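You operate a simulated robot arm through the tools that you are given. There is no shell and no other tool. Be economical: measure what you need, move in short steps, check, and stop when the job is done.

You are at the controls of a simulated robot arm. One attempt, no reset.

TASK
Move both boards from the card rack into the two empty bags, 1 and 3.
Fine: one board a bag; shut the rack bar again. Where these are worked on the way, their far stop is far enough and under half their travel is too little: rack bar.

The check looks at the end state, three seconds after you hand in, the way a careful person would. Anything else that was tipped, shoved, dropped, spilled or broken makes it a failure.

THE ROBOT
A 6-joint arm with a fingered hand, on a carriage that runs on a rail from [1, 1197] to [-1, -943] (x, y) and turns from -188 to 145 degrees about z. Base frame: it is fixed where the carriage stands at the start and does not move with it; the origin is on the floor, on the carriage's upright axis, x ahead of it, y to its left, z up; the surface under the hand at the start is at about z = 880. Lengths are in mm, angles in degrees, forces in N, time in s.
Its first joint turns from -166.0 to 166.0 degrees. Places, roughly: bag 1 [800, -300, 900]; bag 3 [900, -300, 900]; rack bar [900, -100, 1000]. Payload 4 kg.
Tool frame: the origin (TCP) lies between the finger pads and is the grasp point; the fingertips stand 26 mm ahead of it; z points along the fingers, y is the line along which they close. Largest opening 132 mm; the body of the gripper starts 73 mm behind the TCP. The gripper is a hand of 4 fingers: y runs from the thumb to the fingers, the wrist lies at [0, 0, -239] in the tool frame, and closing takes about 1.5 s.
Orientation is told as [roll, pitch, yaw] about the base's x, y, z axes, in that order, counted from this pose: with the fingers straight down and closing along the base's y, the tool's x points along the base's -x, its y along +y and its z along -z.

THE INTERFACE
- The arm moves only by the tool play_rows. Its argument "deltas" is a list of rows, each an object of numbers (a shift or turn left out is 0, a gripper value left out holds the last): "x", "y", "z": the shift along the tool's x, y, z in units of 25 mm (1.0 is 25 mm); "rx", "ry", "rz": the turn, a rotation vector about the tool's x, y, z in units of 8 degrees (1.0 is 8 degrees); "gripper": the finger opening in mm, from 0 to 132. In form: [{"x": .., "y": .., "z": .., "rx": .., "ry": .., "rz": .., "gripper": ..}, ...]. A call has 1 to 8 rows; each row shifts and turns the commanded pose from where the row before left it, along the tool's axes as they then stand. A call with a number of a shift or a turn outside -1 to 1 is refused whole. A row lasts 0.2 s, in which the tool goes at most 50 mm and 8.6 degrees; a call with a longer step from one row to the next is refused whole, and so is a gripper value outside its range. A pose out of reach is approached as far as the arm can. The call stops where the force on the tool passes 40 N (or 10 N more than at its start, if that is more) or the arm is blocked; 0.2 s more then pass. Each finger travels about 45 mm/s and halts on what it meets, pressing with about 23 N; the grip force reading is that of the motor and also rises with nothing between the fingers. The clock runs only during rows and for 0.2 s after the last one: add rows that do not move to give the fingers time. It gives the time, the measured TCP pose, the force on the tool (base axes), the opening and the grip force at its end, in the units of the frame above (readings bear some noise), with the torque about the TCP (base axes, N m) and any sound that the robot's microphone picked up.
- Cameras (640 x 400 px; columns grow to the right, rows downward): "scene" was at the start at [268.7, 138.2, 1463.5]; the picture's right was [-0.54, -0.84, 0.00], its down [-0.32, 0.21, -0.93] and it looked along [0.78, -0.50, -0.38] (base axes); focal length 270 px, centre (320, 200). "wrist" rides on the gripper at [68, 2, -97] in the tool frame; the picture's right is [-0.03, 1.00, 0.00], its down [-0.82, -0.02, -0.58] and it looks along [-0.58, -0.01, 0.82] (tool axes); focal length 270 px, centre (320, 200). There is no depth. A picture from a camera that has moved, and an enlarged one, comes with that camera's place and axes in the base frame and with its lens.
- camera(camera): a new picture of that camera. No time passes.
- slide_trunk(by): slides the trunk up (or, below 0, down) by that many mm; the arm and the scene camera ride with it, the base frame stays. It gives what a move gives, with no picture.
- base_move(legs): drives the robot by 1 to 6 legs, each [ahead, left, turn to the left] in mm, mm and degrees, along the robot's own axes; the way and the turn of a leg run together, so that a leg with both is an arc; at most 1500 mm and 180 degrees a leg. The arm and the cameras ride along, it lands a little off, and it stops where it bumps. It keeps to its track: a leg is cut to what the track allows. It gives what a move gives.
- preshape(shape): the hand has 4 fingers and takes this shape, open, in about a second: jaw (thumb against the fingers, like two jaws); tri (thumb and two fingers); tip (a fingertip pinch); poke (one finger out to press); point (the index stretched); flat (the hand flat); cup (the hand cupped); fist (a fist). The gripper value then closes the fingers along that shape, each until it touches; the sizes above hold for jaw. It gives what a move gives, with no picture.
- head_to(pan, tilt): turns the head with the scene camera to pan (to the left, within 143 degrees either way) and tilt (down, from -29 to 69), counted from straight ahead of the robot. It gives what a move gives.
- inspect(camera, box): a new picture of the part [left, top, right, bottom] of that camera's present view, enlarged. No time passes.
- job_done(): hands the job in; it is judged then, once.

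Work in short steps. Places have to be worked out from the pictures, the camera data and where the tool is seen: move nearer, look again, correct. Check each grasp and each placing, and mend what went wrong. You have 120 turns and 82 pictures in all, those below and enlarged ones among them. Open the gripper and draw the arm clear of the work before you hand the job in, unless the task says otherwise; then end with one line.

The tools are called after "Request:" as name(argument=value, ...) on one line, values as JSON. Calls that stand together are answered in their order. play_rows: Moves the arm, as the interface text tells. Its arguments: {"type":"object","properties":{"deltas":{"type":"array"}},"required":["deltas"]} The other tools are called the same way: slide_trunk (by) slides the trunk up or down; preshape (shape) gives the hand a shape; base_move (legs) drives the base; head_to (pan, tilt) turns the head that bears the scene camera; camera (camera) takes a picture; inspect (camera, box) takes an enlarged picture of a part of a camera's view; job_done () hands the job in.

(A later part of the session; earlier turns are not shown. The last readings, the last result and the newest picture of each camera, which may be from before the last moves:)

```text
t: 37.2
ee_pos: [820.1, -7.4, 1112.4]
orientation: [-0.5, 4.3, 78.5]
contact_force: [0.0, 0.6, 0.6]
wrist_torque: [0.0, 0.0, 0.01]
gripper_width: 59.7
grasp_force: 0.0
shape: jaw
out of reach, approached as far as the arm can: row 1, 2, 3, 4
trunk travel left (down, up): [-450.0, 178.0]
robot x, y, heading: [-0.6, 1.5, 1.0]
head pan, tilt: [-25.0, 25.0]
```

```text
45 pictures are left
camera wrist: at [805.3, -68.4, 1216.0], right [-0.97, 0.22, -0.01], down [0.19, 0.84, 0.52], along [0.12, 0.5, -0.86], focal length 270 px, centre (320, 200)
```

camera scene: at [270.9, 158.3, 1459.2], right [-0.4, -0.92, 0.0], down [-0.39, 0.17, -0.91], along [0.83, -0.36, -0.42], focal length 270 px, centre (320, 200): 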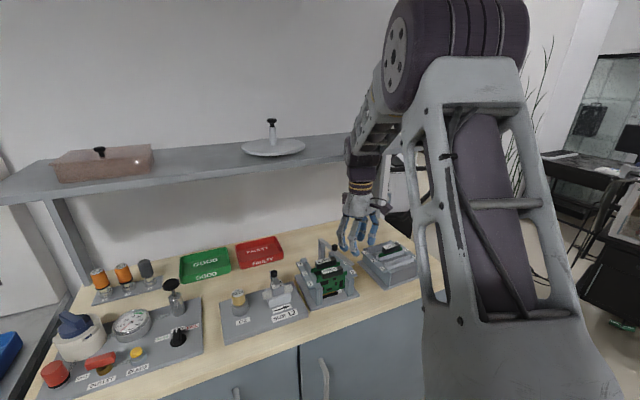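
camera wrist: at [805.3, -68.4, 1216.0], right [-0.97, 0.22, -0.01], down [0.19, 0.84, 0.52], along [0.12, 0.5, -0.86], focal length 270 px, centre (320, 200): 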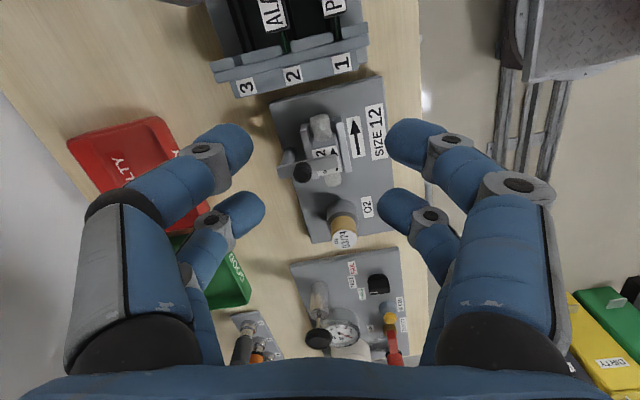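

Yaw +90 is beyond the wrist's limit here, so I'll use yaw -90 instead (the hand is symmetric). Rotating back the other way, raising slightly.

Request:
play_rows(deltas=[{"rz": 1, "z": -0.5}, {"rz": 1, "z": -0.5}, {"rz": 1}, {"rz": 1}, {"rz": 1}, {"rz": 1}, {"rz": 1}, {"rz": 1}])

Request:
play_rows(deltas=[{"rz": 1}, {"rz": 1}, {"rz": 1}, {"rz": 1}, {"rz": 1}, {"rz": 1}, {"rz": 1}])

```text
t: 39.0
ee_pos: [821.6, -7.5, 1139.7]
orientation: [-4.1, 1.4, 14.4]
contact_force: [0.8, -0.5, 0.4]
wrist_torque: [-0.02, 0.0, 0.03]
gripper_width: 59.7
grasp_force: 0.2
shape: jaw
trunk travel left (down, up): [-450.0, 178.0]
robot x, y, heading: [-1.4, 3.0, 1.3]
head pan, tilt: [-25.0, 25.0]
```

```text
t: 40.6
ee_pos: [819.0, -6.9, 1139.5]
orientation: [-3.5, -2.6, -41.5]
contact_force: [-0.7, -0.1, -0.3]
wrist_torque: [0.02, 0.05, 0.01]
gripper_width: 59.6
grasp_force: 0.1
shape: jaw
trunk travel left (down, up): [-450.0, 178.0]
robot x, y, heading: [1.0, 2.4, 1.3]
head pan, tilt: [-25.0, 25.0]
```

Yaw is -41°; continuing to -90.

Request:
play_rows(deltas=[{"rz": 1}, {"rz": 1}, {"rz": 1}, {"rz": 1}, {"rz": 1}, {"rz": 1}, {"rz": 0.06}])

```text
t: 42.2
ee_pos: [818.8, -6.4, 1140.3]
orientation: [-0.4, -4.1, -89.9]
contact_force: [-0.3, 0.2, -0.7]
wrist_torque: [0.01, -0.01, 0.01]
gripper_width: 59.9
grasp_force: 0.1
shape: jaw
trunk travel left (down, up): [-450.0, 178.0]
robot x, y, heading: [-0.2, -0.3, 1.2]
head pan, tilt: [-25.0, 25.0]
```

Yaw -90 reached. Levelling the small tilt and moving over the POWER board at ~[794, -103, 1090].

Request:
play_rows(deltas=[{"ry": 0.51, "rx": 0.05}, {"x": -0.96, "y": -0.25}, {"x": -0.96, "y": -0.25}, {"x": -0.96, "y": -0.25, "z": 0.7}, {"x": -0.98, "y": -0.25, "z": 0.7}, {"z": 0.6}, {}])

Request:
camera(camera="wrist")

Request:
inspect(camera="scene", box=[260, 190, 420, 310])

```text
t: 43.8
ee_pos: [793.8, -102.7, 1088.4]
orientation: [-0.7, -0.2, -90.0]
contact_force: [-0.1, -0.1, 0.2]
wrist_torque: [-0.04, 0.02, 0.02]
gripper_width: 59.5
grasp_force: 0.1
shape: jaw
trunk travel left (down, up): [-450.0, 178.0]
robot x, y, heading: [-0.3, 3.6, 1.3]
head pan, tilt: [-25.0, 25.0]
```

```text
44 pictures are left
camera wrist: at [798.9, -34.8, 1186.1], right [1.0, -0.02, -0.01], down [-0.01, -0.81, 0.58], along [-0.02, -0.58, -0.81], focal length 270 px, centre (320, 200)
```

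wrist: 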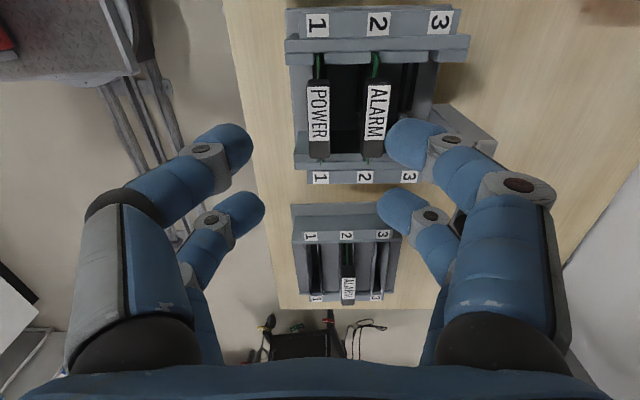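

```text
3.33 times, centred on (340, 250) of scene
camera zoom: at [270.8, 158.3, 1459.1], right [-0.4, -0.92, 0.0], down [-0.39, 0.17, -0.91], along [0.83, -0.36, -0.42], focal length 902 px, centre (253, 33)
```

zoom: 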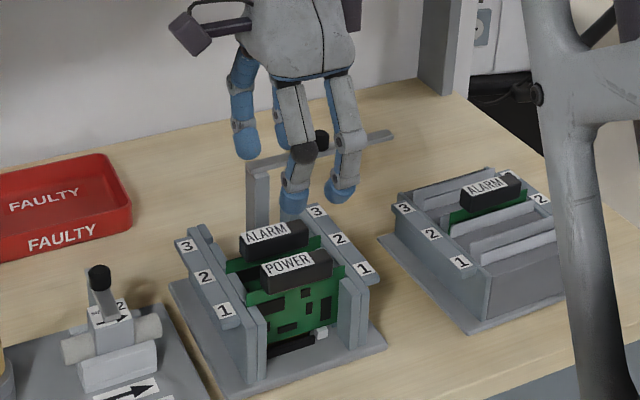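

Bar is fully open. POWER handle centre is ≈[793.5, -106], top z≈980, 18 mm thick; ALARM handle ≈[840, -106]. I'll narrow to 32 mm and descend to just above it, then verify.

Request:
play_rows(deltas=[{"gripper": 32, "rx": -0.09, "x": -0.13}, {"z": 1}, {"z": 1}, {"z": 1}, {}])

Request:
inspect(camera="wrist", box=[180, 0, 460, 260])

Request:
inspect(camera="scene", box=[290, 210, 390, 290])

```text
t: 45.0
ee_pos: [794.9, -105.9, 1014.4]
orientation: [-0.1, 0.0, -89.9]
contact_force: [0.1, 0.0, 0.3]
wrist_torque: [0.02, 0.02, 0.01]
gripper_width: 32.4
grasp_force: 0.1
shape: jaw
trunk travel left (down, up): [-450.0, 178.0]
robot x, y, heading: [-2.4, 3.7, 1.4]
head pan, tilt: [-25.0, 25.0]
```

```text
1.54 times, centred on (320, 130) of wrist
camera zoom: at [798.7, -37.2, 1111.7], right [1.0, -0.02, 0.0], down [-0.02, -0.81, 0.58], along [-0.01, -0.58, -0.81], focal length 416 px, centre (320, 308)
```

zoom: 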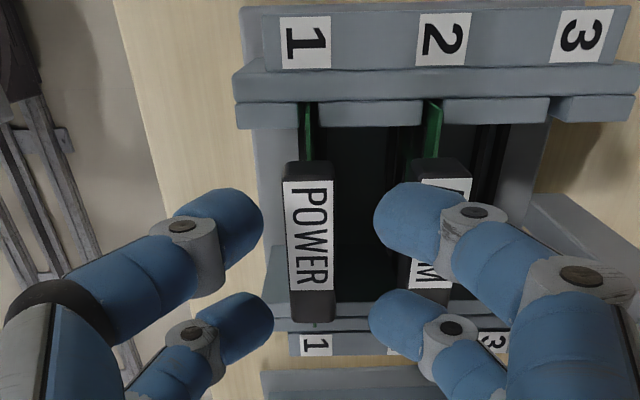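

```text
5.00 times, centred on (340, 250) of scene
camera zoom: at [270.8, 158.3, 1459.1], right [-0.4, -0.92, 0.0], down [-0.39, 0.17, -0.91], along [0.83, -0.36, -0.42], focal length 1353 px, centre (220, -50)
```

zoom: 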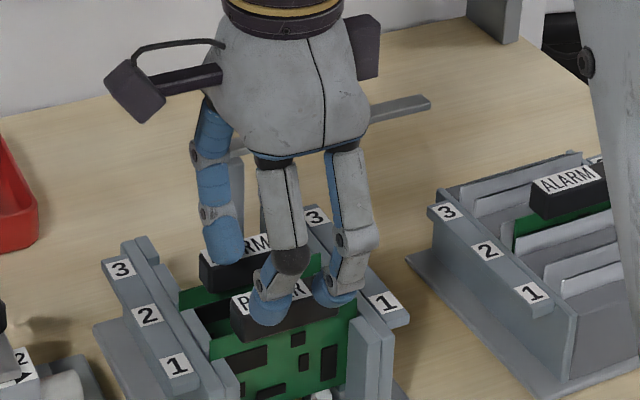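

Handle is centred within ~1 mm. Narrowing to 27 mm to clear the ALARM handle and descending to z≈984.

Request:
play_rows(deltas=[{"gripper": 27, "y": -0.05}, {}, {"z": 0.4}, {"z": 0.4}, {"z": 0.4}, {}])

Request:
inspect(camera="wrist", box=[180, 0, 460, 260])

```text
t: 46.4
ee_pos: [796.7, -106.4, 991.6]
orientation: [0.5, -0.2, -90.0]
contact_force: [-9.7, 2.3, 19.4]
wrist_torque: [0.09, -0.53, 0.05]
gripper_width: 25.9
grasp_force: 0.1
shape: jaw
trunk travel left (down, up): [-450.0, 178.0]
robot x, y, heading: [-5.4, 2.5, 1.2]
head pan, tilt: [-25.0, 25.0]
stopped in row 6: the force on the tool passed its limit at 42 N (the readings are from after the stop); the commanded pose is now the measured one
```

```text
1.54 times, centred on (320, 130) of wrist
camera zoom: at [797.7, -39.3, 1087.4], right [1.0, -0.02, 0.01], down [-0.03, -0.81, 0.58], along [-0.01, -0.58, -0.81], focal length 416 px, centre (320, 308)
```

zoom: 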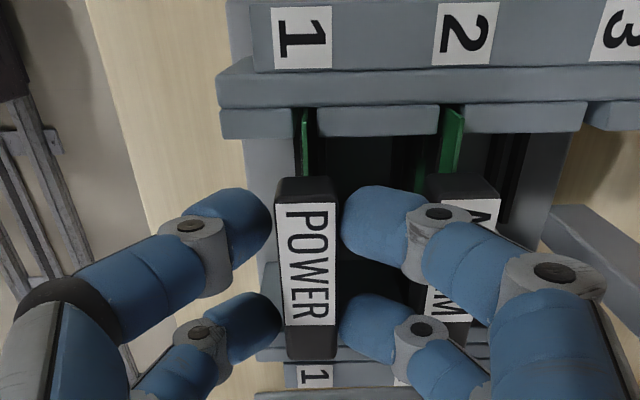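

The right fingers' upper segments are resting on the ALARM handle, but the tips are already ~14 mm down on the POWER handle. I'll ease up 2 mm, re-centre, and close.

Request:
play_rows(deltas=[{"z": -0.1, "y": -0.08}, {"gripper": 8}, {}, {}, {}, {}])

Request:
inspect(camera="wrist", box=[180, 0, 460, 260])

```text
t: 47.8
ee_pos: [795.2, -107.9, 991.2]
orientation: [0.3, -0.2, -90.0]
contact_force: [-2.8, 1.2, -2.0]
wrist_torque: [0.04, -0.06, 0.0]
gripper_width: 15.1
grasp_force: 23.1
shape: jaw
trunk travel left (down, up): [-450.0, 178.0]
robot x, y, heading: [-1.8, 1.2, 1.7]
head pan, tilt: [-25.0, 25.0]
```

```text
1.54 times, centred on (320, 130) of wrist
camera zoom: at [796.2, -39.6, 1087.9], right [1.0, -0.02, 0.01], down [-0.02, -0.81, 0.58], along [-0.01, -0.58, -0.81], focal length 416 px, centre (320, 308)
```

zoom: 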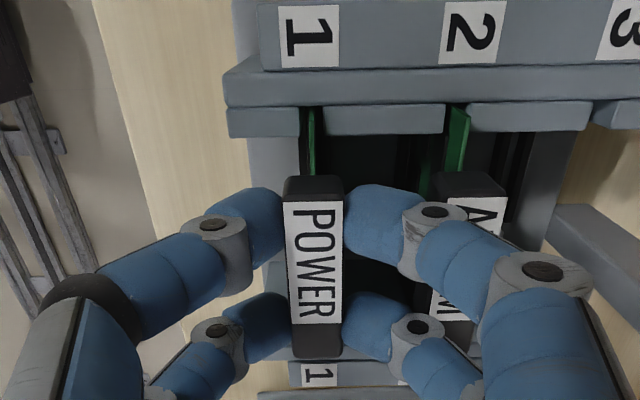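

Gripped at 15 mm width. Lifting straight up slowly, watching force.

Request:
play_rows(deltas=[{"z": -0.3}, {"z": -0.3}, {"z": -0.4}, {"z": -0.5}, {}])

Request:
inspect(camera="scene", box=[290, 200, 390, 280])

```text
t: 49.0
ee_pos: [793.5, -106.9, 1029.0]
orientation: [0.4, -0.1, -90.0]
contact_force: [0.0, 0.3, -0.5]
wrist_torque: [0.01, 0.02, -0.01]
gripper_width: 14.7
grasp_force: 23.0
shape: jaw
trunk travel left (down, up): [-450.0, 178.0]
robot x, y, heading: [4.3, 3.9, 1.3]
head pan, tilt: [-25.0, 25.0]
```

```text
5.00 times, centred on (340, 240) of scene
camera zoom: at [270.9, 158.3, 1459.1], right [-0.4, -0.92, 0.0], down [-0.39, 0.17, -0.91], along [0.83, -0.36, -0.42], focal length 1353 px, centre (220, 0)
```

zoom: 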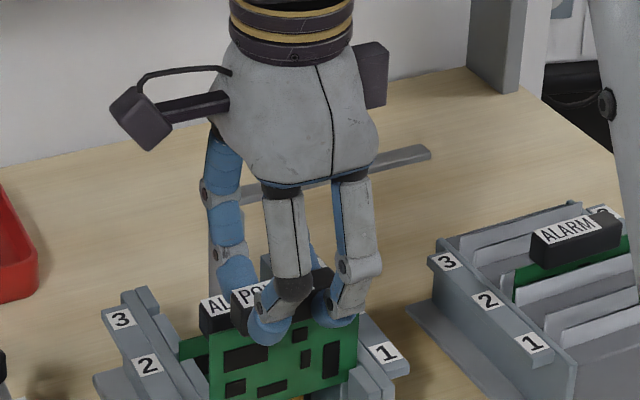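

The board slides out cleanly. Continuing up to z≈1110.

Request:
play_rows(deltas=[{"z": -0.6}, {"z": -0.6}, {"z": -0.7}, {"z": -0.7}, {"z": -0.65}, {}])

Request:
camera(camera="wrist")

Request:
inspect(camera="scene", box=[280, 180, 440, 300])

```text
t: 50.4
ee_pos: [794.0, -106.3, 1110.3]
orientation: [0.4, -0.2, -90.0]
contact_force: [0.0, -0.1, -1.1]
wrist_torque: [-0.01, 0.0, 0.0]
gripper_width: 14.8
grasp_force: 22.7
shape: jaw
trunk travel left (down, up): [-450.0, 178.0]
robot x, y, heading: [-3.3, 6.5, 1.4]
head pan, tilt: [-25.0, 25.0]
```

```text
37 pictures are left
camera wrist: at [796.0, -38.0, 1206.8], right [1.0, -0.02, 0.01], down [-0.02, -0.81, 0.58], along [-0.01, -0.58, -0.81], focal length 270 px, centre (320, 200)
```

wrist: 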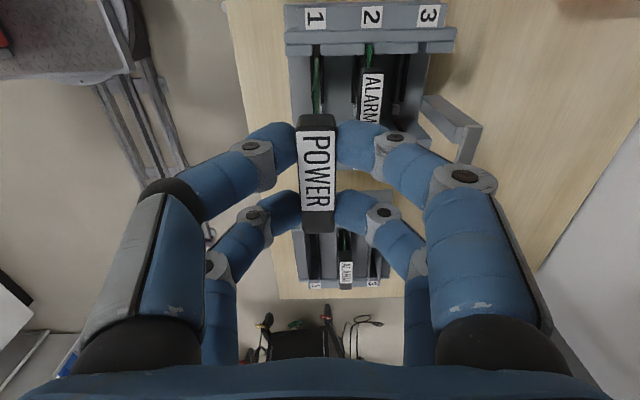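

```text
3.33 times, centred on (360, 240) of scene
camera zoom: at [270.9, 158.3, 1459.1], right [-0.4, -0.92, 0.0], down [-0.39, 0.17, -0.91], along [0.83, -0.36, -0.42], focal length 902 px, centre (187, 67)
```

zoom: 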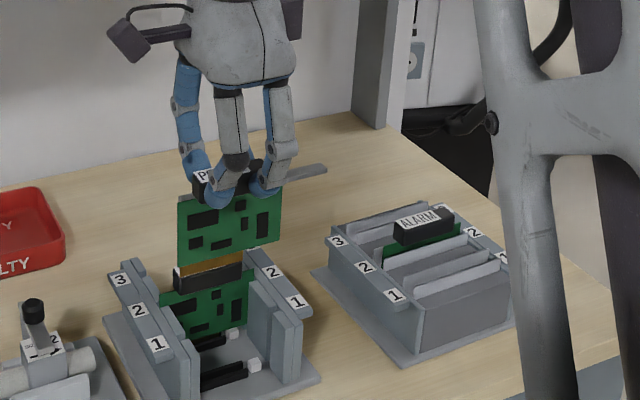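

Board is fully out. The bag slots are visible below the handle; I'll enlarge that area to measure the slots.

Request:
inspect(camera="wrist", box=[280, 210, 410, 300])

```text
4.44 times, centred on (345, 255) of wrist
camera zoom: at [796.0, -38.0, 1206.8], right [1.0, -0.02, 0.01], down [-0.02, -0.81, 0.58], along [-0.01, -0.58, -0.81], focal length 1201 px, centre (209, -44)
```

zoom: 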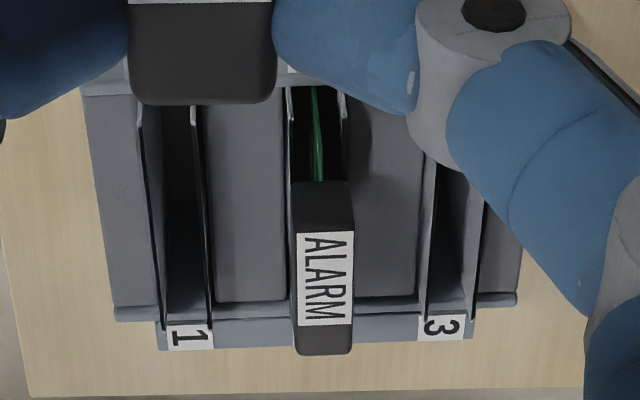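

Slots are at x≈781 (bag 1), 826 (bag 2), 870 (bag 3), centre y≈-328, rim z≈943. Moving the POWER board above bag 1.

Request:
play_rows(deltas=[{"x": -1, "y": -0.06}, {"x": -1, "y": -0.06}, {"x": -1, "y": -0.06}, {"x": -1, "y": -0.06}, {"x": -1, "y": -0.06}, {"x": -1, "y": -0.06}, {"x": -1, "y": -0.06}, {"x": -1, "y": -0.06}])

Request:
play_rows(deltas=[{"x": -0.87, "y": -0.04}, {}, {}])

Request:
camera(camera="wrist")

Request:
head_to(pan=-32.9, tilt=30)

Request:
camera(camera="scene")

```text
t: 52.2
ee_pos: [787.2, -304.6, 1110.9]
orientation: [0.4, -0.2, -89.8]
contact_force: [0.1, -0.2, -0.9]
wrist_torque: [-0.01, 0.01, -0.01]
gripper_width: 14.9
grasp_force: 22.8
shape: jaw
trunk travel left (down, up): [-450.0, 178.0]
robot x, y, heading: [2.7, 1.9, 1.2]
head pan, tilt: [-25.0, 25.0]
```

```text
t: 53.0
ee_pos: [783.6, -326.5, 1111.2]
orientation: [0.4, -0.2, -90.0]
contact_force: [-0.7, 0.0, 0.4]
wrist_torque: [-0.02, 0.0, 0.0]
gripper_width: 14.9
grasp_force: 23.0
shape: jaw
trunk travel left (down, up): [-450.0, 178.0]
robot x, y, heading: [0.6, 4.7, 1.1]
head pan, tilt: [-25.0, 25.0]
```

```text
34 pictures are left
camera wrist: at [785.1, -258.2, 1208.3], right [1.0, -0.02, 0.01], down [-0.02, -0.81, 0.58], along [-0.01, -0.58, -0.81], focal length 270 px, centre (320, 200)
```

wrist: 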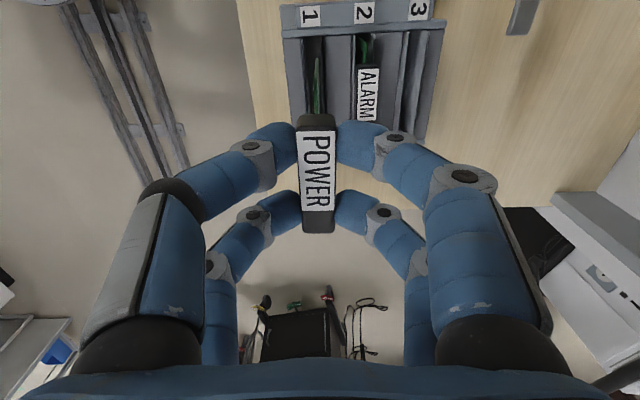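

```text
t: 53.7
ee_pos: [783.4, -325.8, 1112.3]
orientation: [0.3, -0.2, -90.0]
contact_force: [-0.7, 0.3, 0.2]
wrist_torque: [-0.02, -0.03, -0.01]
gripper_width: 15.0
grasp_force: 23.3
shape: jaw
trunk travel left (down, up): [-450.0, 178.0]
robot x, y, heading: [-3.5, 3.3, 1.4]
head pan, tilt: [-32.9, 30.0]
```

```text
33 pictures are left
camera scene: at [263.6, 148.0, 1451.2], right [-0.52, -0.85, 0.0], down [-0.43, 0.26, -0.87], along [0.74, -0.45, -0.5], focal length 270 px, centre (320, 200)
```

scene: 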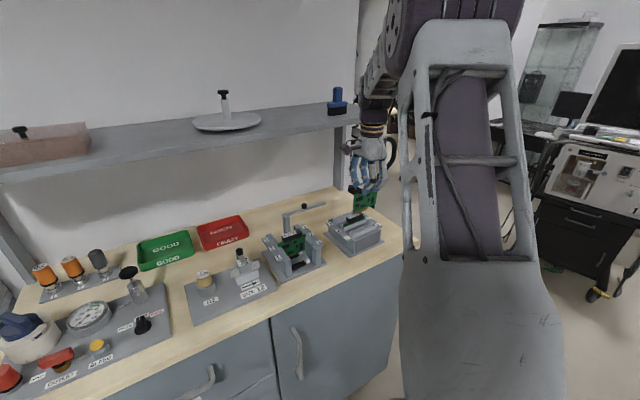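

I'll enlarge the rack part of the wrist view to compare the board's lower edge with slot 1.

Request:
inspect(camera="wrist", box=[270, 0, 450, 140])

Request:
inspect(camera="scene", box=[310, 170, 410, 260])

```text
2.86 times, centred on (360, 70) of wrist
camera zoom: at [785.1, -258.1, 1208.3], right [1.0, -0.02, 0.01], down [-0.02, -0.81, 0.58], along [-0.01, -0.58, -0.81], focal length 772 px, centre (206, 571)
```

zoom: 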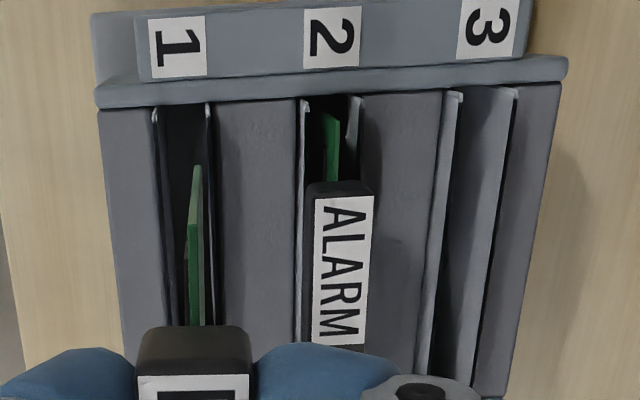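

```text
4.44 times, centred on (360, 215) of scene
camera zoom: at [263.6, 148.0, 1451.2], right [-0.52, -0.85, 0.0], down [-0.43, 0.26, -0.87], along [0.74, -0.45, -0.5], focal length 1202 px, centre (142, 133)
```

zoom: 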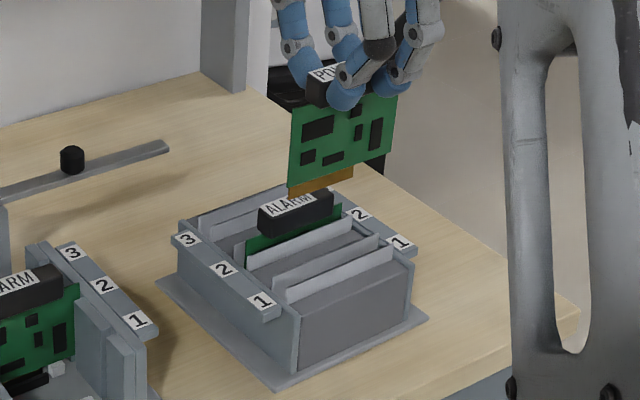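

Board bottom hangs at ≈[783, z 1010]; slot 1 is ~16 mm wide, centred x≈780.5. Shifting 3 mm toward -x and lowering to just above the rim.

Request:
play_rows(deltas=[{"y": -0.12, "z": 0.5}, {"z": 0.7}, {"z": 0.7}, {"z": 0.6}, {}])

Request:
inspect(camera="wrist", box=[250, 0, 430, 140])

Request:
inspect(camera="scene", box=[330, 180, 410, 260])

```text
t: 54.9
ee_pos: [777.7, -327.8, 1049.0]
orientation: [0.4, -0.2, -90.0]
contact_force: [-0.2, 0.3, -0.3]
wrist_torque: [0.01, 0.03, 0.03]
gripper_width: 14.5
grasp_force: 22.6
shape: jaw
trunk travel left (down, up): [-450.0, 178.0]
robot x, y, heading: [0.4, 5.8, 1.4]
head pan, tilt: [-32.9, 30.0]
```

```text
2.86 times, centred on (340, 70) of wrist
camera zoom: at [779.9, -260.3, 1145.7], right [1.0, -0.02, 0.01], down [-0.02, -0.81, 0.58], along [-0.01, -0.58, -0.81], focal length 772 px, centre (263, 571)
```

zoom: 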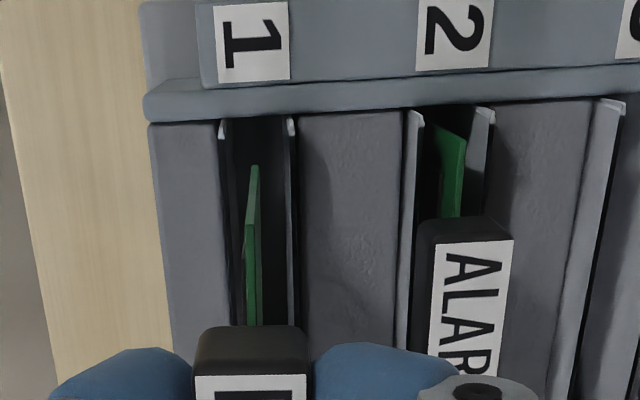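

```text
5.00 times, centred on (370, 220) of scene
camera zoom: at [263.5, 147.9, 1451.1], right [-0.52, -0.85, 0.0], down [-0.43, 0.26, -0.87], along [0.74, -0.45, -0.5], focal length 1353 px, centre (70, 100)
```

zoom: 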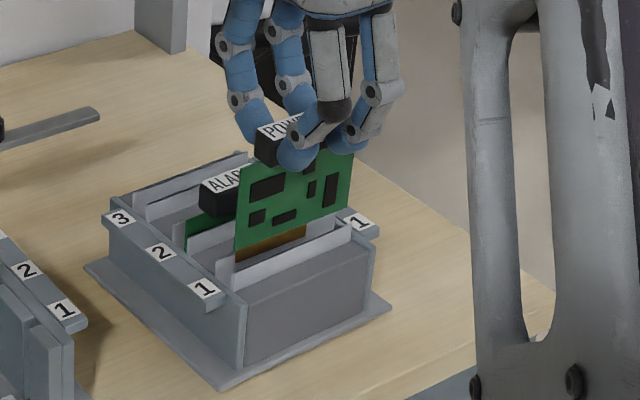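

Board is ~1.5-2 mm toward -x of slot centre; correcting and lowering into the slot gently.

Request:
play_rows(deltas=[{"y": 0.07}, {"z": 0.35}, {"z": 0.35}, {"z": 0.35}, {}])

Request:
inspect(camera="scene", box=[330, 180, 410, 260])

```text
t: 56.1
ee_pos: [780.9, -330.3, 1023.0]
orientation: [0.4, -0.2, -90.0]
contact_force: [-0.2, 0.0, -0.1]
wrist_torque: [0.0, 0.02, 0.0]
gripper_width: 14.7
grasp_force: 23.0
shape: jaw
trunk travel left (down, up): [-450.0, 178.0]
robot x, y, heading: [-1.2, 5.7, 1.0]
head pan, tilt: [-32.9, 30.0]
```

```text
5.00 times, centred on (370, 220) of scene
camera zoom: at [263.5, 147.9, 1451.1], right [-0.52, -0.85, 0.0], down [-0.43, 0.26, -0.87], along [0.74, -0.45, -0.5], focal length 1353 px, centre (70, 100)
```

zoom: 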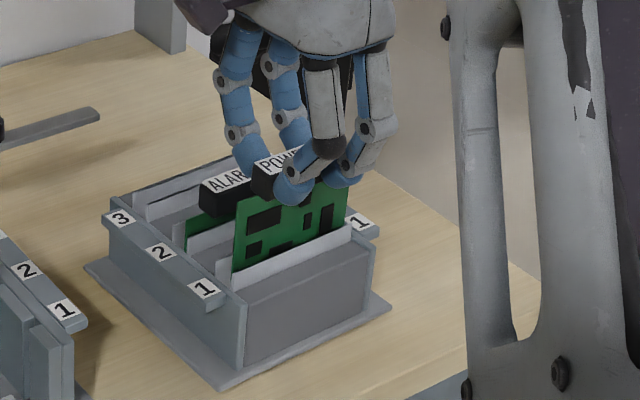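

The board is entering bag 1 with no force. Continuing down.

Request:
play_rows(deltas=[{"z": 0.35}, {"z": 0.35}, {"z": 0.3}, {"z": 0.3}, {"z": 0.25}, {"z": 0.25}, {}])

Request:
inspect(camera="scene", box=[330, 180, 410, 260])

```text
t: 57.5
ee_pos: [785.0, -329.5, 985.7]
orientation: [1.0, -0.5, -89.9]
contact_force: [-2.7, 5.0, 19.2]
wrist_torque: [0.18, 0.23, 0.07]
gripper_width: 16.2
grasp_force: 22.9
shape: jaw
trunk travel left (down, up): [-450.0, 178.0]
robot x, y, heading: [-3.7, 3.6, 1.2]
head pan, tilt: [-32.9, 30.0]
stopped in row 7: the force on the tool passed its limit at 45 N (the readings are from after the stop); the commanded pose is now the measured one
```

```text
5.00 times, centred on (370, 220) of scene
camera zoom: at [262.4, 148.8, 1451.3], right [-0.52, -0.85, 0.0], down [-0.43, 0.26, -0.87], along [0.74, -0.45, -0.5], focal length 1353 px, centre (70, 100)
```

zoom: 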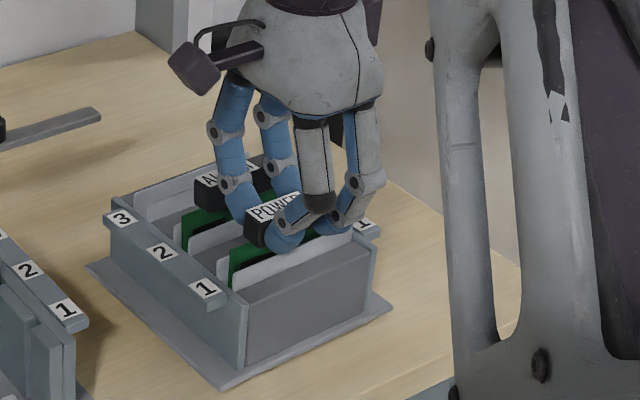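

Stopped at z≈986 by 45 N: seated, or fingers touching the neighbour handle. I'll ease up, open slightly, and look from the wrist.

Request:
play_rows(deltas=[{"z": -0.08, "y": -0.1}, {"gripper": 23}, {}, {}])

Request:
play_rows(deltas=[{"z": -0.5}, {"z": -0.7}, {"z": -0.8}, {"z": -1}, {"z": -1}, {}])

Request:
inspect(camera="wrist", box=[230, 0, 430, 180])

Request:
inspect(camera="scene", box=[320, 180, 400, 260])

```text
t: 58.5
ee_pos: [781.9, -329.8, 983.5]
orientation: [0.9, -0.4, -90.0]
contact_force: [-0.4, -0.6, 0.1]
wrist_torque: [-0.01, 0.02, 0.0]
gripper_width: 22.7
grasp_force: 0.1
shape: jaw
trunk travel left (down, up): [-450.0, 178.0]
robot x, y, heading: [1.3, 2.4, 1.2]
head pan, tilt: [-32.9, 30.0]
```

```text
t: 59.9
ee_pos: [781.1, -331.9, 1086.1]
orientation: [0.9, -0.5, -89.9]
contact_force: [-0.5, 0.2, -0.1]
wrist_torque: [-0.06, 0.02, 0.02]
gripper_width: 22.7
grasp_force: 0.1
shape: jaw
trunk travel left (down, up): [-450.0, 178.0]
robot x, y, heading: [-1.6, 4.4, 1.8]
head pan, tilt: [-32.9, 30.0]
```

```text
2.22 times, centred on (330, 90) of wrist
camera zoom: at [782.4, -262.6, 1182.8], right [1.0, -0.02, 0.01], down [-0.03, -0.81, 0.58], along [0.0, -0.58, -0.81], focal length 601 px, centre (298, 444)
```

zoom: 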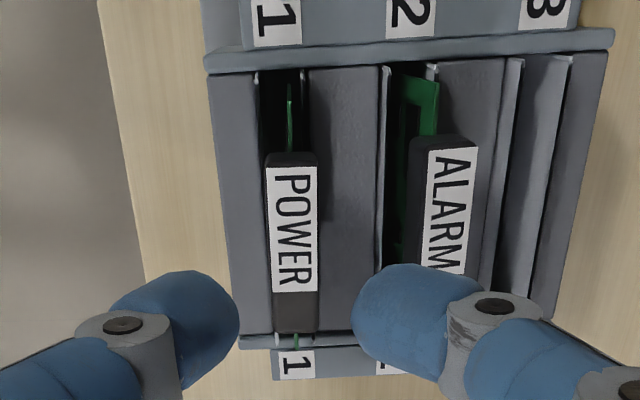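

```text
5.00 times, centred on (360, 220) of scene
camera zoom: at [263.5, 148.2, 1451.1], right [-0.52, -0.85, 0.0], down [-0.43, 0.26, -0.87], along [0.74, -0.45, -0.5], focal length 1353 px, centre (120, 100)
```

zoom: 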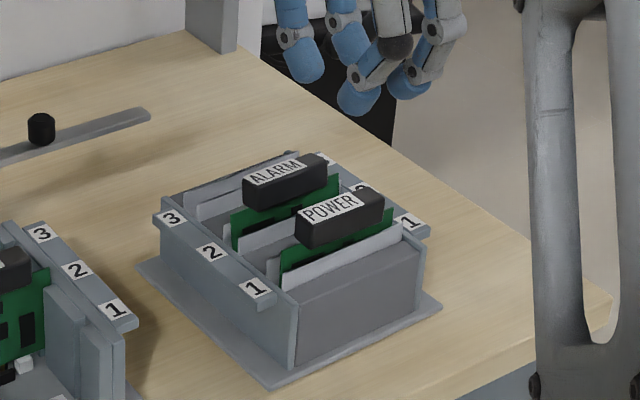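

POWER is in bag 1, but the ALARM board already in bag 2 got leaned ~8 mm toward +x by my fingers. I'll straddle both handles with a wide opening and drag the ALARM handle gently back upright with the +x fingers.

Request:
play_rows(deltas=[{"gripper": 90, "rx": 0.11, "ry": 0.06}, {"y": 0.7, "x": 0.12}, {"y": 0.7}, {}, {"z": 1}, {"z": 1}, {"z": 0.8}, {}])

Request:
inspect(camera="wrist", box=[180, 0, 460, 260])

```text
t: 61.7
ee_pos: [817.6, -325.2, 1015.6]
orientation: [0.0, 0.0, -89.9]
contact_force: [0.0, 0.7, -0.1]
wrist_torque: [-0.01, 0.0, -0.04]
gripper_width: 89.7
grasp_force: 0.0
shape: jaw
trunk travel left (down, up): [-450.0, 178.0]
robot x, y, heading: [2.5, 1.6, 1.2]
head pan, tilt: [-32.9, 30.0]
```

```text
1.54 times, centred on (320, 130) of wrist
camera zoom: at [819.4, -257.2, 1112.3], right [1.0, -0.02, 0.0], down [-0.02, -0.82, 0.58], along [-0.01, -0.58, -0.82], focal length 416 px, centre (320, 308)
```

zoom: 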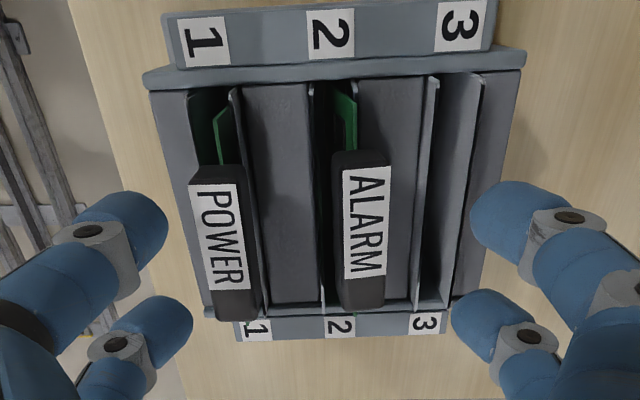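

ALARM handle centre is at x≈833 vs slot 825; POWER at 782 vs 780.5. Lowering to handle height and dragging toward -x.

Request:
play_rows(deltas=[{"z": 0.6}, {"z": 0.6}, {"y": -0.35}, {"y": -0.35}, {}])

Request:
inspect(camera="wrist", box=[180, 0, 460, 260])

```text
t: 62.9
ee_pos: [797.3, -325.2, 984.5]
orientation: [-0.1, 0.0, -89.9]
contact_force: [0.4, 0.1, -0.1]
wrist_torque: [-0.01, -0.03, -0.01]
gripper_width: 90.0
grasp_force: 0.2
shape: jaw
trunk travel left (down, up): [-450.0, 178.0]
robot x, y, heading: [1.5, 2.7, 1.2]
head pan, tilt: [-32.9, 30.0]
```

```text
1.54 times, centred on (320, 130) of wrist
camera zoom: at [799.9, -256.8, 1082.0], right [1.0, -0.02, 0.0], down [-0.02, -0.82, 0.58], along [-0.01, -0.58, -0.82], focal length 416 px, centre (320, 308)
```

zoom: 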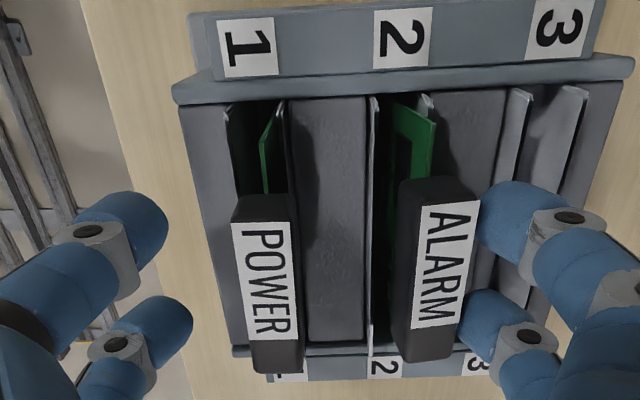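

The +x fingers are just touching the ALARM handle (x≈835). Dragging ~7.5 mm more.

Request:
play_rows(deltas=[{"y": -0.15}, {"y": -0.16}, {}])

Request:
inspect(camera="wrist", box=[180, 0, 460, 260])

```text
t: 63.7
ee_pos: [788.3, -326.4, 984.5]
orientation: [-0.2, 0.0, -89.8]
contact_force: [0.7, -1.2, 0.0]
wrist_torque: [-0.01, 0.0, -0.01]
gripper_width: 89.7
grasp_force: 0.0
shape: jaw
trunk travel left (down, up): [-450.0, 178.0]
robot x, y, heading: [1.3, 3.2, 1.2]
head pan, tilt: [-32.9, 30.0]
```

```text
1.54 times, centred on (320, 130) of wrist
camera zoom: at [791.7, -257.8, 1081.8], right [1.0, -0.02, 0.0], down [-0.02, -0.82, 0.58], along [-0.01, -0.58, -0.82], focal length 416 px, centre (320, 308)
```

zoom: 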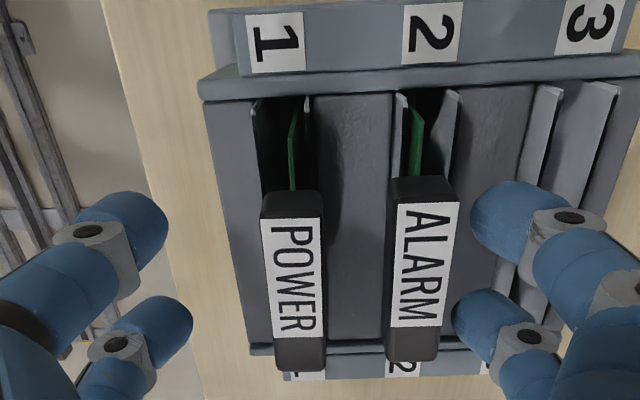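

The ALARM board in bag 2 is upright again (within its slot play). Now lifting clear and moving over the ALARM board in the card rack.

Request:
play_rows(deltas=[{"z": -1}, {"z": -1}, {"z": -1}, {"z": -1}, {"z": -1, "gripper": 40}, {"x": 1, "y": 0.25}, {"x": 1, "y": 0.25}, {"x": 1, "y": 0.25}])

Request:
play_rows(deltas=[{"x": 1, "y": 0.25}, {"x": 1, "y": 0.25}, {"x": 1, "y": 0.25}, {"x": 1, "y": 0.25}, {"x": 1, "y": 0.25}, {"x": 0.8, "y": 0.05}, {"z": 0.8}, {}])

Request:
inspect(camera="wrist", box=[180, 0, 460, 260])

```text
t: 65.5
ee_pos: [809.0, -250.2, 1110.0]
orientation: [0.0, 0.0, -90.0]
contact_force: [0.4, 0.4, 0.4]
wrist_torque: [0.01, 0.0, 0.01]
gripper_width: 40.2
grasp_force: 0.1
shape: jaw
trunk travel left (down, up): [-450.0, 178.0]
robot x, y, heading: [1.3, 1.7, 1.3]
head pan, tilt: [-32.9, 30.0]
```

```text
t: 67.3
ee_pos: [840.0, -106.2, 1089.8]
orientation: [-0.1, 0.1, -90.0]
contact_force: [-0.4, -0.1, -0.2]
wrist_torque: [0.01, -0.02, 0.01]
gripper_width: 40.2
grasp_force: 0.2
shape: jaw
trunk travel left (down, up): [-450.0, 178.0]
robot x, y, heading: [-4.1, 0.2, 1.2]
head pan, tilt: [-32.9, 30.0]
```

```text
1.54 times, centred on (320, 130) of wrist
camera zoom: at [842.6, -37.7, 1187.1], right [1.0, -0.02, 0.0], down [-0.02, -0.82, 0.58], along [-0.01, -0.58, -0.82], focal length 416 px, centre (320, 308)
```

zoom: 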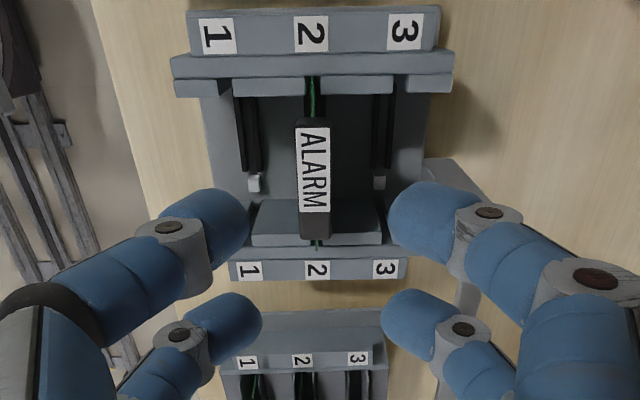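

ALARM handle is centred at ≈[839.2, -105], under the hand. Descending to z≈991 and closing.

Request:
play_rows(deltas=[{"z": 0.9, "y": -0.03}, {"z": 0.9}, {"z": 0.9}, {"z": 0.7}, {"z": 0.5}, {}])

Request:
play_rows(deltas=[{"gripper": 8}, {}, {}, {}, {}])

Request:
inspect(camera="wrist", box=[180, 0, 460, 260])

```text
t: 68.7
ee_pos: [838.0, -105.1, 991.6]
orientation: [-0.1, 0.0, -89.9]
contact_force: [0.2, 0.5, -0.3]
wrist_torque: [-0.02, 0.0, -0.02]
gripper_width: 40.2
grasp_force: 0.0
shape: jaw
trunk travel left (down, up): [-450.0, 178.0]
robot x, y, heading: [0.8, 4.2, 1.6]
head pan, tilt: [-32.9, 30.0]
```

```text
t: 69.9
ee_pos: [839.4, -104.7, 992.3]
orientation: [-0.2, 0.1, -89.8]
contact_force: [-1.0, -0.6, -4.0]
wrist_torque: [-0.01, -0.02, 0.02]
gripper_width: 13.5
grasp_force: 23.1
shape: jaw
trunk travel left (down, up): [-450.0, 178.0]
robot x, y, heading: [0.3, 1.5, 1.0]
head pan, tilt: [-32.9, 30.0]
```

```text
1.54 times, centred on (320, 130) of wrist
camera zoom: at [841.2, -37.0, 1089.1], right [1.0, -0.02, 0.0], down [-0.02, -0.82, 0.58], along [-0.02, -0.58, -0.82], focal length 416 px, centre (320, 308)
```

zoom: 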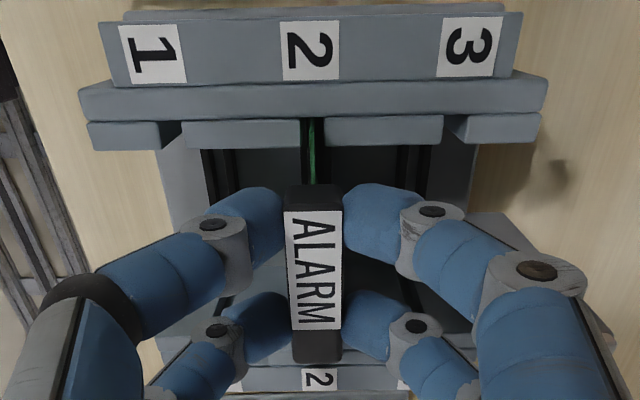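

Gripped at 13.5 mm. Lifting straight up to z≈1112 in smooth steps.

Request:
play_rows(deltas=[{"z": -0.3}, {"z": -0.4}, {"z": -0.6}, {"z": -0.7}, {"z": -0.7}, {"z": -0.7}, {"z": -0.7}, {"z": -0.7}])

Request:
camera(camera="wrist")

```text
t: 71.7
ee_pos: [838.1, -104.9, 1112.6]
orientation: [-0.1, 0.0, -89.9]
contact_force: [0.7, -0.5, -1.7]
wrist_torque: [0.01, 0.02, 0.01]
gripper_width: 13.1
grasp_force: 23.3
shape: jaw
trunk travel left (down, up): [-450.0, 178.0]
robot x, y, heading: [0.3, 8.1, 1.2]
head pan, tilt: [-32.9, 30.0]
```

```text
19 pictures are left
camera wrist: at [840.4, -36.7, 1210.9], right [1.0, -0.02, 0.0], down [-0.02, -0.82, 0.58], along [-0.01, -0.58, -0.82], focal length 270 px, centre (320, 200)
```

wrist: 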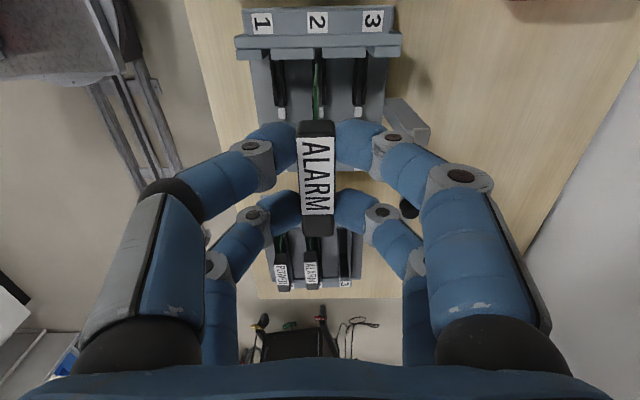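

Board is out. Moving toward bag 3 (x≈852 first, so the palm stays clear of the shelf), y≈-328.

Request:
play_rows(deltas=[{"x": -1, "y": 0.07}, {"x": -1, "y": 0.07}, {"x": -1, "y": 0.07}, {"x": -1, "y": 0.07}, {"x": -1, "y": 0.07}, {"x": -1, "y": 0.07}, {"x": -1, "y": 0.07}, {"x": -1, "y": 0.07}])

Request:
play_rows(deltas=[{"x": -0.9}, {"z": 0.5}, {"z": 0.5}, {"z": 0.5}, {}])

Request:
inspect(camera="wrist", box=[230, 0, 430, 140])

```text
t: 73.5
ee_pos: [853.4, -306.1, 1113.4]
orientation: [-0.1, 0.0, -89.9]
contact_force: [1.2, 0.3, -0.6]
wrist_torque: [0.01, -0.01, -0.02]
gripper_width: 13.4
grasp_force: 22.6
shape: jaw
trunk travel left (down, up): [-450.0, 178.0]
robot x, y, heading: [-0.9, 2.5, 1.3]
head pan, tilt: [-32.9, 30.0]
```

```text
t: 74.7
ee_pos: [856.2, -328.4, 1073.5]
orientation: [-0.1, 0.1, -89.9]
contact_force: [0.7, 0.1, -0.3]
wrist_torque: [-0.01, -0.03, -0.05]
gripper_width: 13.2
grasp_force: 23.0
shape: jaw
trunk travel left (down, up): [-450.0, 178.0]
robot x, y, heading: [1.4, 7.1, 1.6]
head pan, tilt: [-32.9, 30.0]
```

```text
2.86 times, centred on (330, 70) of wrist
camera zoom: at [857.5, -260.6, 1171.4], right [1.0, -0.02, 0.0], down [-0.02, -0.82, 0.58], along [-0.01, -0.58, -0.82], focal length 772 px, centre (291, 571)
```

zoom: 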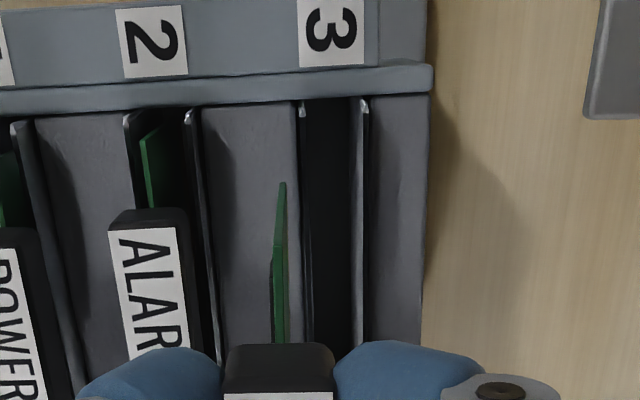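

Slot 3 is centred at x≈869.3; the board is at 855.5. Shifting +13.8 mm and checking whether the shelf interferes.

Request:
play_rows(deltas=[{"y": 0.28}, {"y": 0.27}, {}, {}])

Request:
inspect(camera="wrist", box=[230, 0, 430, 140])

```text
t: 75.7
ee_pos: [869.5, -326.5, 1074.9]
orientation: [-0.1, 0.0, -89.9]
contact_force: [-0.4, -0.1, -0.4]
wrist_torque: [0.0, 0.03, -0.01]
gripper_width: 13.2
grasp_force: 23.4
shape: jaw
trunk travel left (down, up): [-450.0, 178.0]
robot x, y, heading: [-3.6, 7.9, 1.2]
head pan, tilt: [-32.9, 30.0]
```

```text
2.86 times, centred on (330, 70) of wrist
camera zoom: at [871.9, -260.2, 1171.6], right [1.0, -0.02, 0.0], down [-0.02, -0.82, 0.58], along [-0.01, -0.58, -0.82], focal length 772 px, centre (291, 571)
```

zoom: 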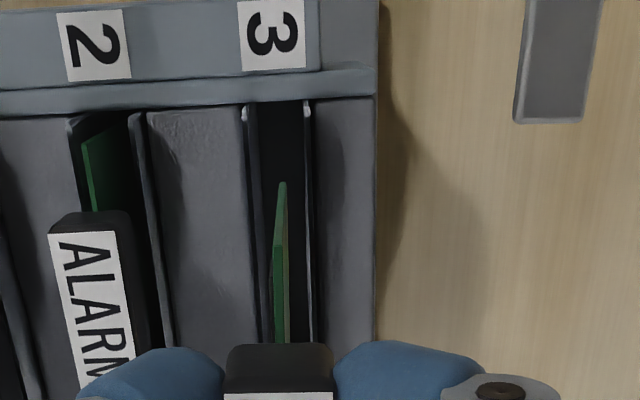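

Aligned within ~1 mm and no shelf contact. Lowering into bag 3.

Request:
play_rows(deltas=[{"z": 0.5, "y": -0.02}, {"z": 0.5}, {"z": 0.4}, {"z": 0.4}, {"z": 0.4}, {}])

Request:
inspect(camera="scene", box=[320, 180, 400, 260])

```text
t: 77.1
ee_pos: [869.0, -327.2, 1021.6]
orientation: [0.1, -0.1, -89.9]
contact_force: [0.2, 8.1, 23.7]
wrist_torque: [-0.53, 0.02, 0.0]
gripper_width: 14.7
grasp_force: 22.5
shape: jaw
trunk travel left (down, up): [-450.0, 178.0]
robot x, y, heading: [-0.8, 2.9, 1.3]
head pan, tilt: [-32.9, 30.0]
```

```text
5.00 times, centred on (360, 220) of scene
camera zoom: at [262.4, 149.1, 1451.4], right [-0.52, -0.85, 0.0], down [-0.43, 0.26, -0.87], along [0.74, -0.45, -0.5], focal length 1353 px, centre (120, 100)
```

zoom: 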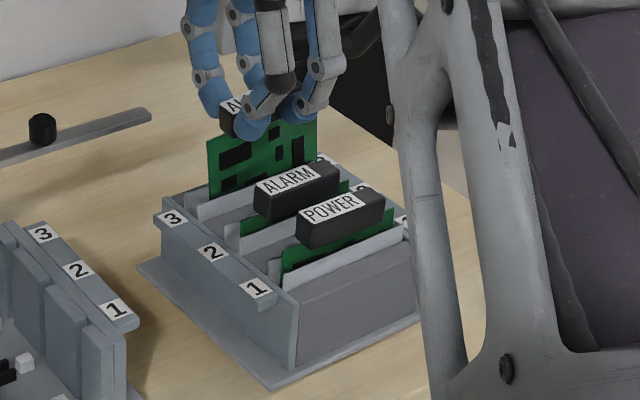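

A catch at z≈1021: force and torque point to the board's -y corner on the end wall. I'll rise 8 mm, shift +y by 4 mm and retry.

Request:
play_rows(deltas=[{"z": -0.5}, {"x": 0.16}, {}, {"z": 0.3}, {"z": 0.3}, {"z": 0.2}, {}])

```text
t: 78.7
ee_pos: [868.5, -324.0, 1011.2]
orientation: [-0.1, 0.0, -89.9]
contact_force: [0.4, -0.2, -0.3]
wrist_torque: [0.01, 0.03, 0.02]
gripper_width: 13.9
grasp_force: 23.0
shape: jaw
trunk travel left (down, up): [-450.0, 178.0]
robot x, y, heading: [2.4, 3.6, 1.7]
head pan, tilt: [-32.9, 30.0]
```

It now slides in freely. Continuing down gently toward the seat.

Request:
play_rows(deltas=[{"z": 0.25}, {"z": 0.25}, {"z": 0.2}, {"z": 0.2}, {"z": 0.15}, {}])

Request:
inspect(camera="wrist", box=[180, 0, 460, 260])

```text
t: 80.1
ee_pos: [867.6, -324.0, 986.2]
orientation: [0.0, -0.1, -89.9]
contact_force: [-0.2, -3.0, 10.3]
wrist_torque: [0.11, 0.03, 0.0]
gripper_width: 14.2
grasp_force: 23.1
shape: jaw
trunk travel left (down, up): [-450.0, 178.0]
robot x, y, heading: [1.7, 1.5, 1.3]
head pan, tilt: [-32.9, 30.0]
```

```text
1.54 times, centred on (320, 130) of wrist
camera zoom: at [869.8, -256.5, 1083.9], right [1.0, -0.02, 0.0], down [-0.02, -0.82, 0.58], along [-0.01, -0.58, -0.82], focal length 416 px, centre (320, 308)
```

zoom: 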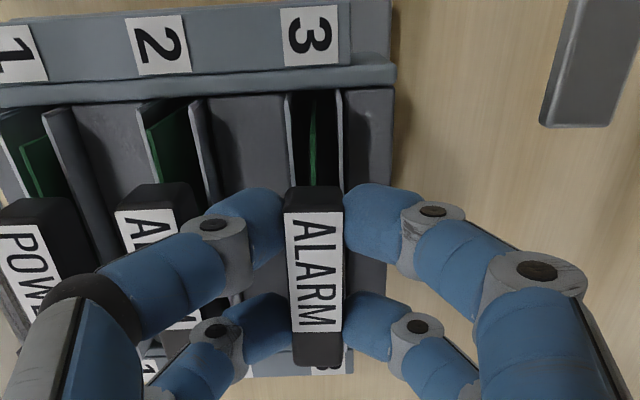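

It touches at z≈986, the same height as POWER's seat. One small extra press to confirm it is seated.

Request:
play_rows(deltas=[{"z": 0.1}, {"z": 0.1}, {}])

```text
t: 81.0
ee_pos: [869.6, -326.3, 986.8]
orientation: [0.4, -0.2, -89.9]
contact_force: [-1.2, 1.0, 15.7]
wrist_torque: [0.23, 0.15, 0.02]
gripper_width: 15.2
grasp_force: 23.1
shape: jaw
trunk travel left (down, up): [-450.0, 178.0]
robot x, y, heading: [-2.4, -0.5, 1.6]
head pan, tilt: [-32.9, 30.0]
stopped in row 3: the force on the tool passed its limit at 41 N (the readings are from after the stop); the commanded pose is now the measured one
```

Firmly seated. Opening slightly and lifting away.

Request:
play_rows(deltas=[{"z": -0.06}, {"gripper": 22}, {}, {}, {"z": -0.4}, {"z": -0.6}, {"z": -1}, {"z": -1}])

Request:
play_rows(deltas=[{"z": -1}, {"y": -0.8, "x": 0.5}, {"y": -0.8, "x": 0.5}, {}])

Request:
inspect(camera="wrist", box=[220, 0, 420, 180])

Request:
inspect(camera="scene", box=[320, 180, 400, 260])

```text
t: 82.8
ee_pos: [868.4, -323.6, 1057.5]
orientation: [0.2, -0.1, -89.9]
contact_force: [0.8, 0.2, -0.1]
wrist_torque: [0.0, 0.01, 0.02]
gripper_width: 21.9
grasp_force: 0.0
shape: jaw
trunk travel left (down, up): [-450.0, 178.0]
robot x, y, heading: [-5.0, 3.4, 1.3]
head pan, tilt: [-32.9, 30.0]
```

```text
t: 83.8
ee_pos: [830.0, -300.3, 1082.8]
orientation: [0.2, -0.1, -89.9]
contact_force: [-0.6, 0.2, 0.1]
wrist_torque: [-0.02, 0.0, 0.0]
gripper_width: 21.9
grasp_force: 0.1
shape: jaw
trunk travel left (down, up): [-450.0, 178.0]
robot x, y, heading: [-1.1, 4.2, 1.5]
head pan, tilt: [-32.9, 30.0]
```

```text
2.22 times, centred on (320, 90) of wrist
camera zoom: at [832.4, -231.7, 1180.4], right [1.0, -0.02, 0.0], down [-0.02, -0.81, 0.58], along [-0.01, -0.58, -0.82], focal length 601 px, centre (320, 444)
```

zoom: 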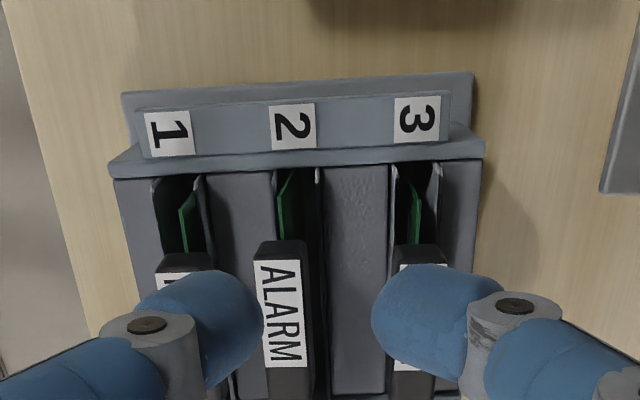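

```text
5.00 times, centred on (360, 220) of scene
camera zoom: at [263.5, 148.1, 1451.1], right [-0.52, -0.85, 0.0], down [-0.43, 0.26, -0.87], along [0.74, -0.45, -0.5], focal length 1353 px, centre (120, 100)
```

zoom: 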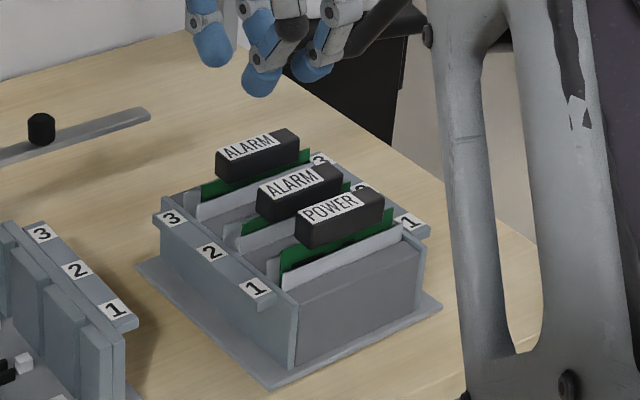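

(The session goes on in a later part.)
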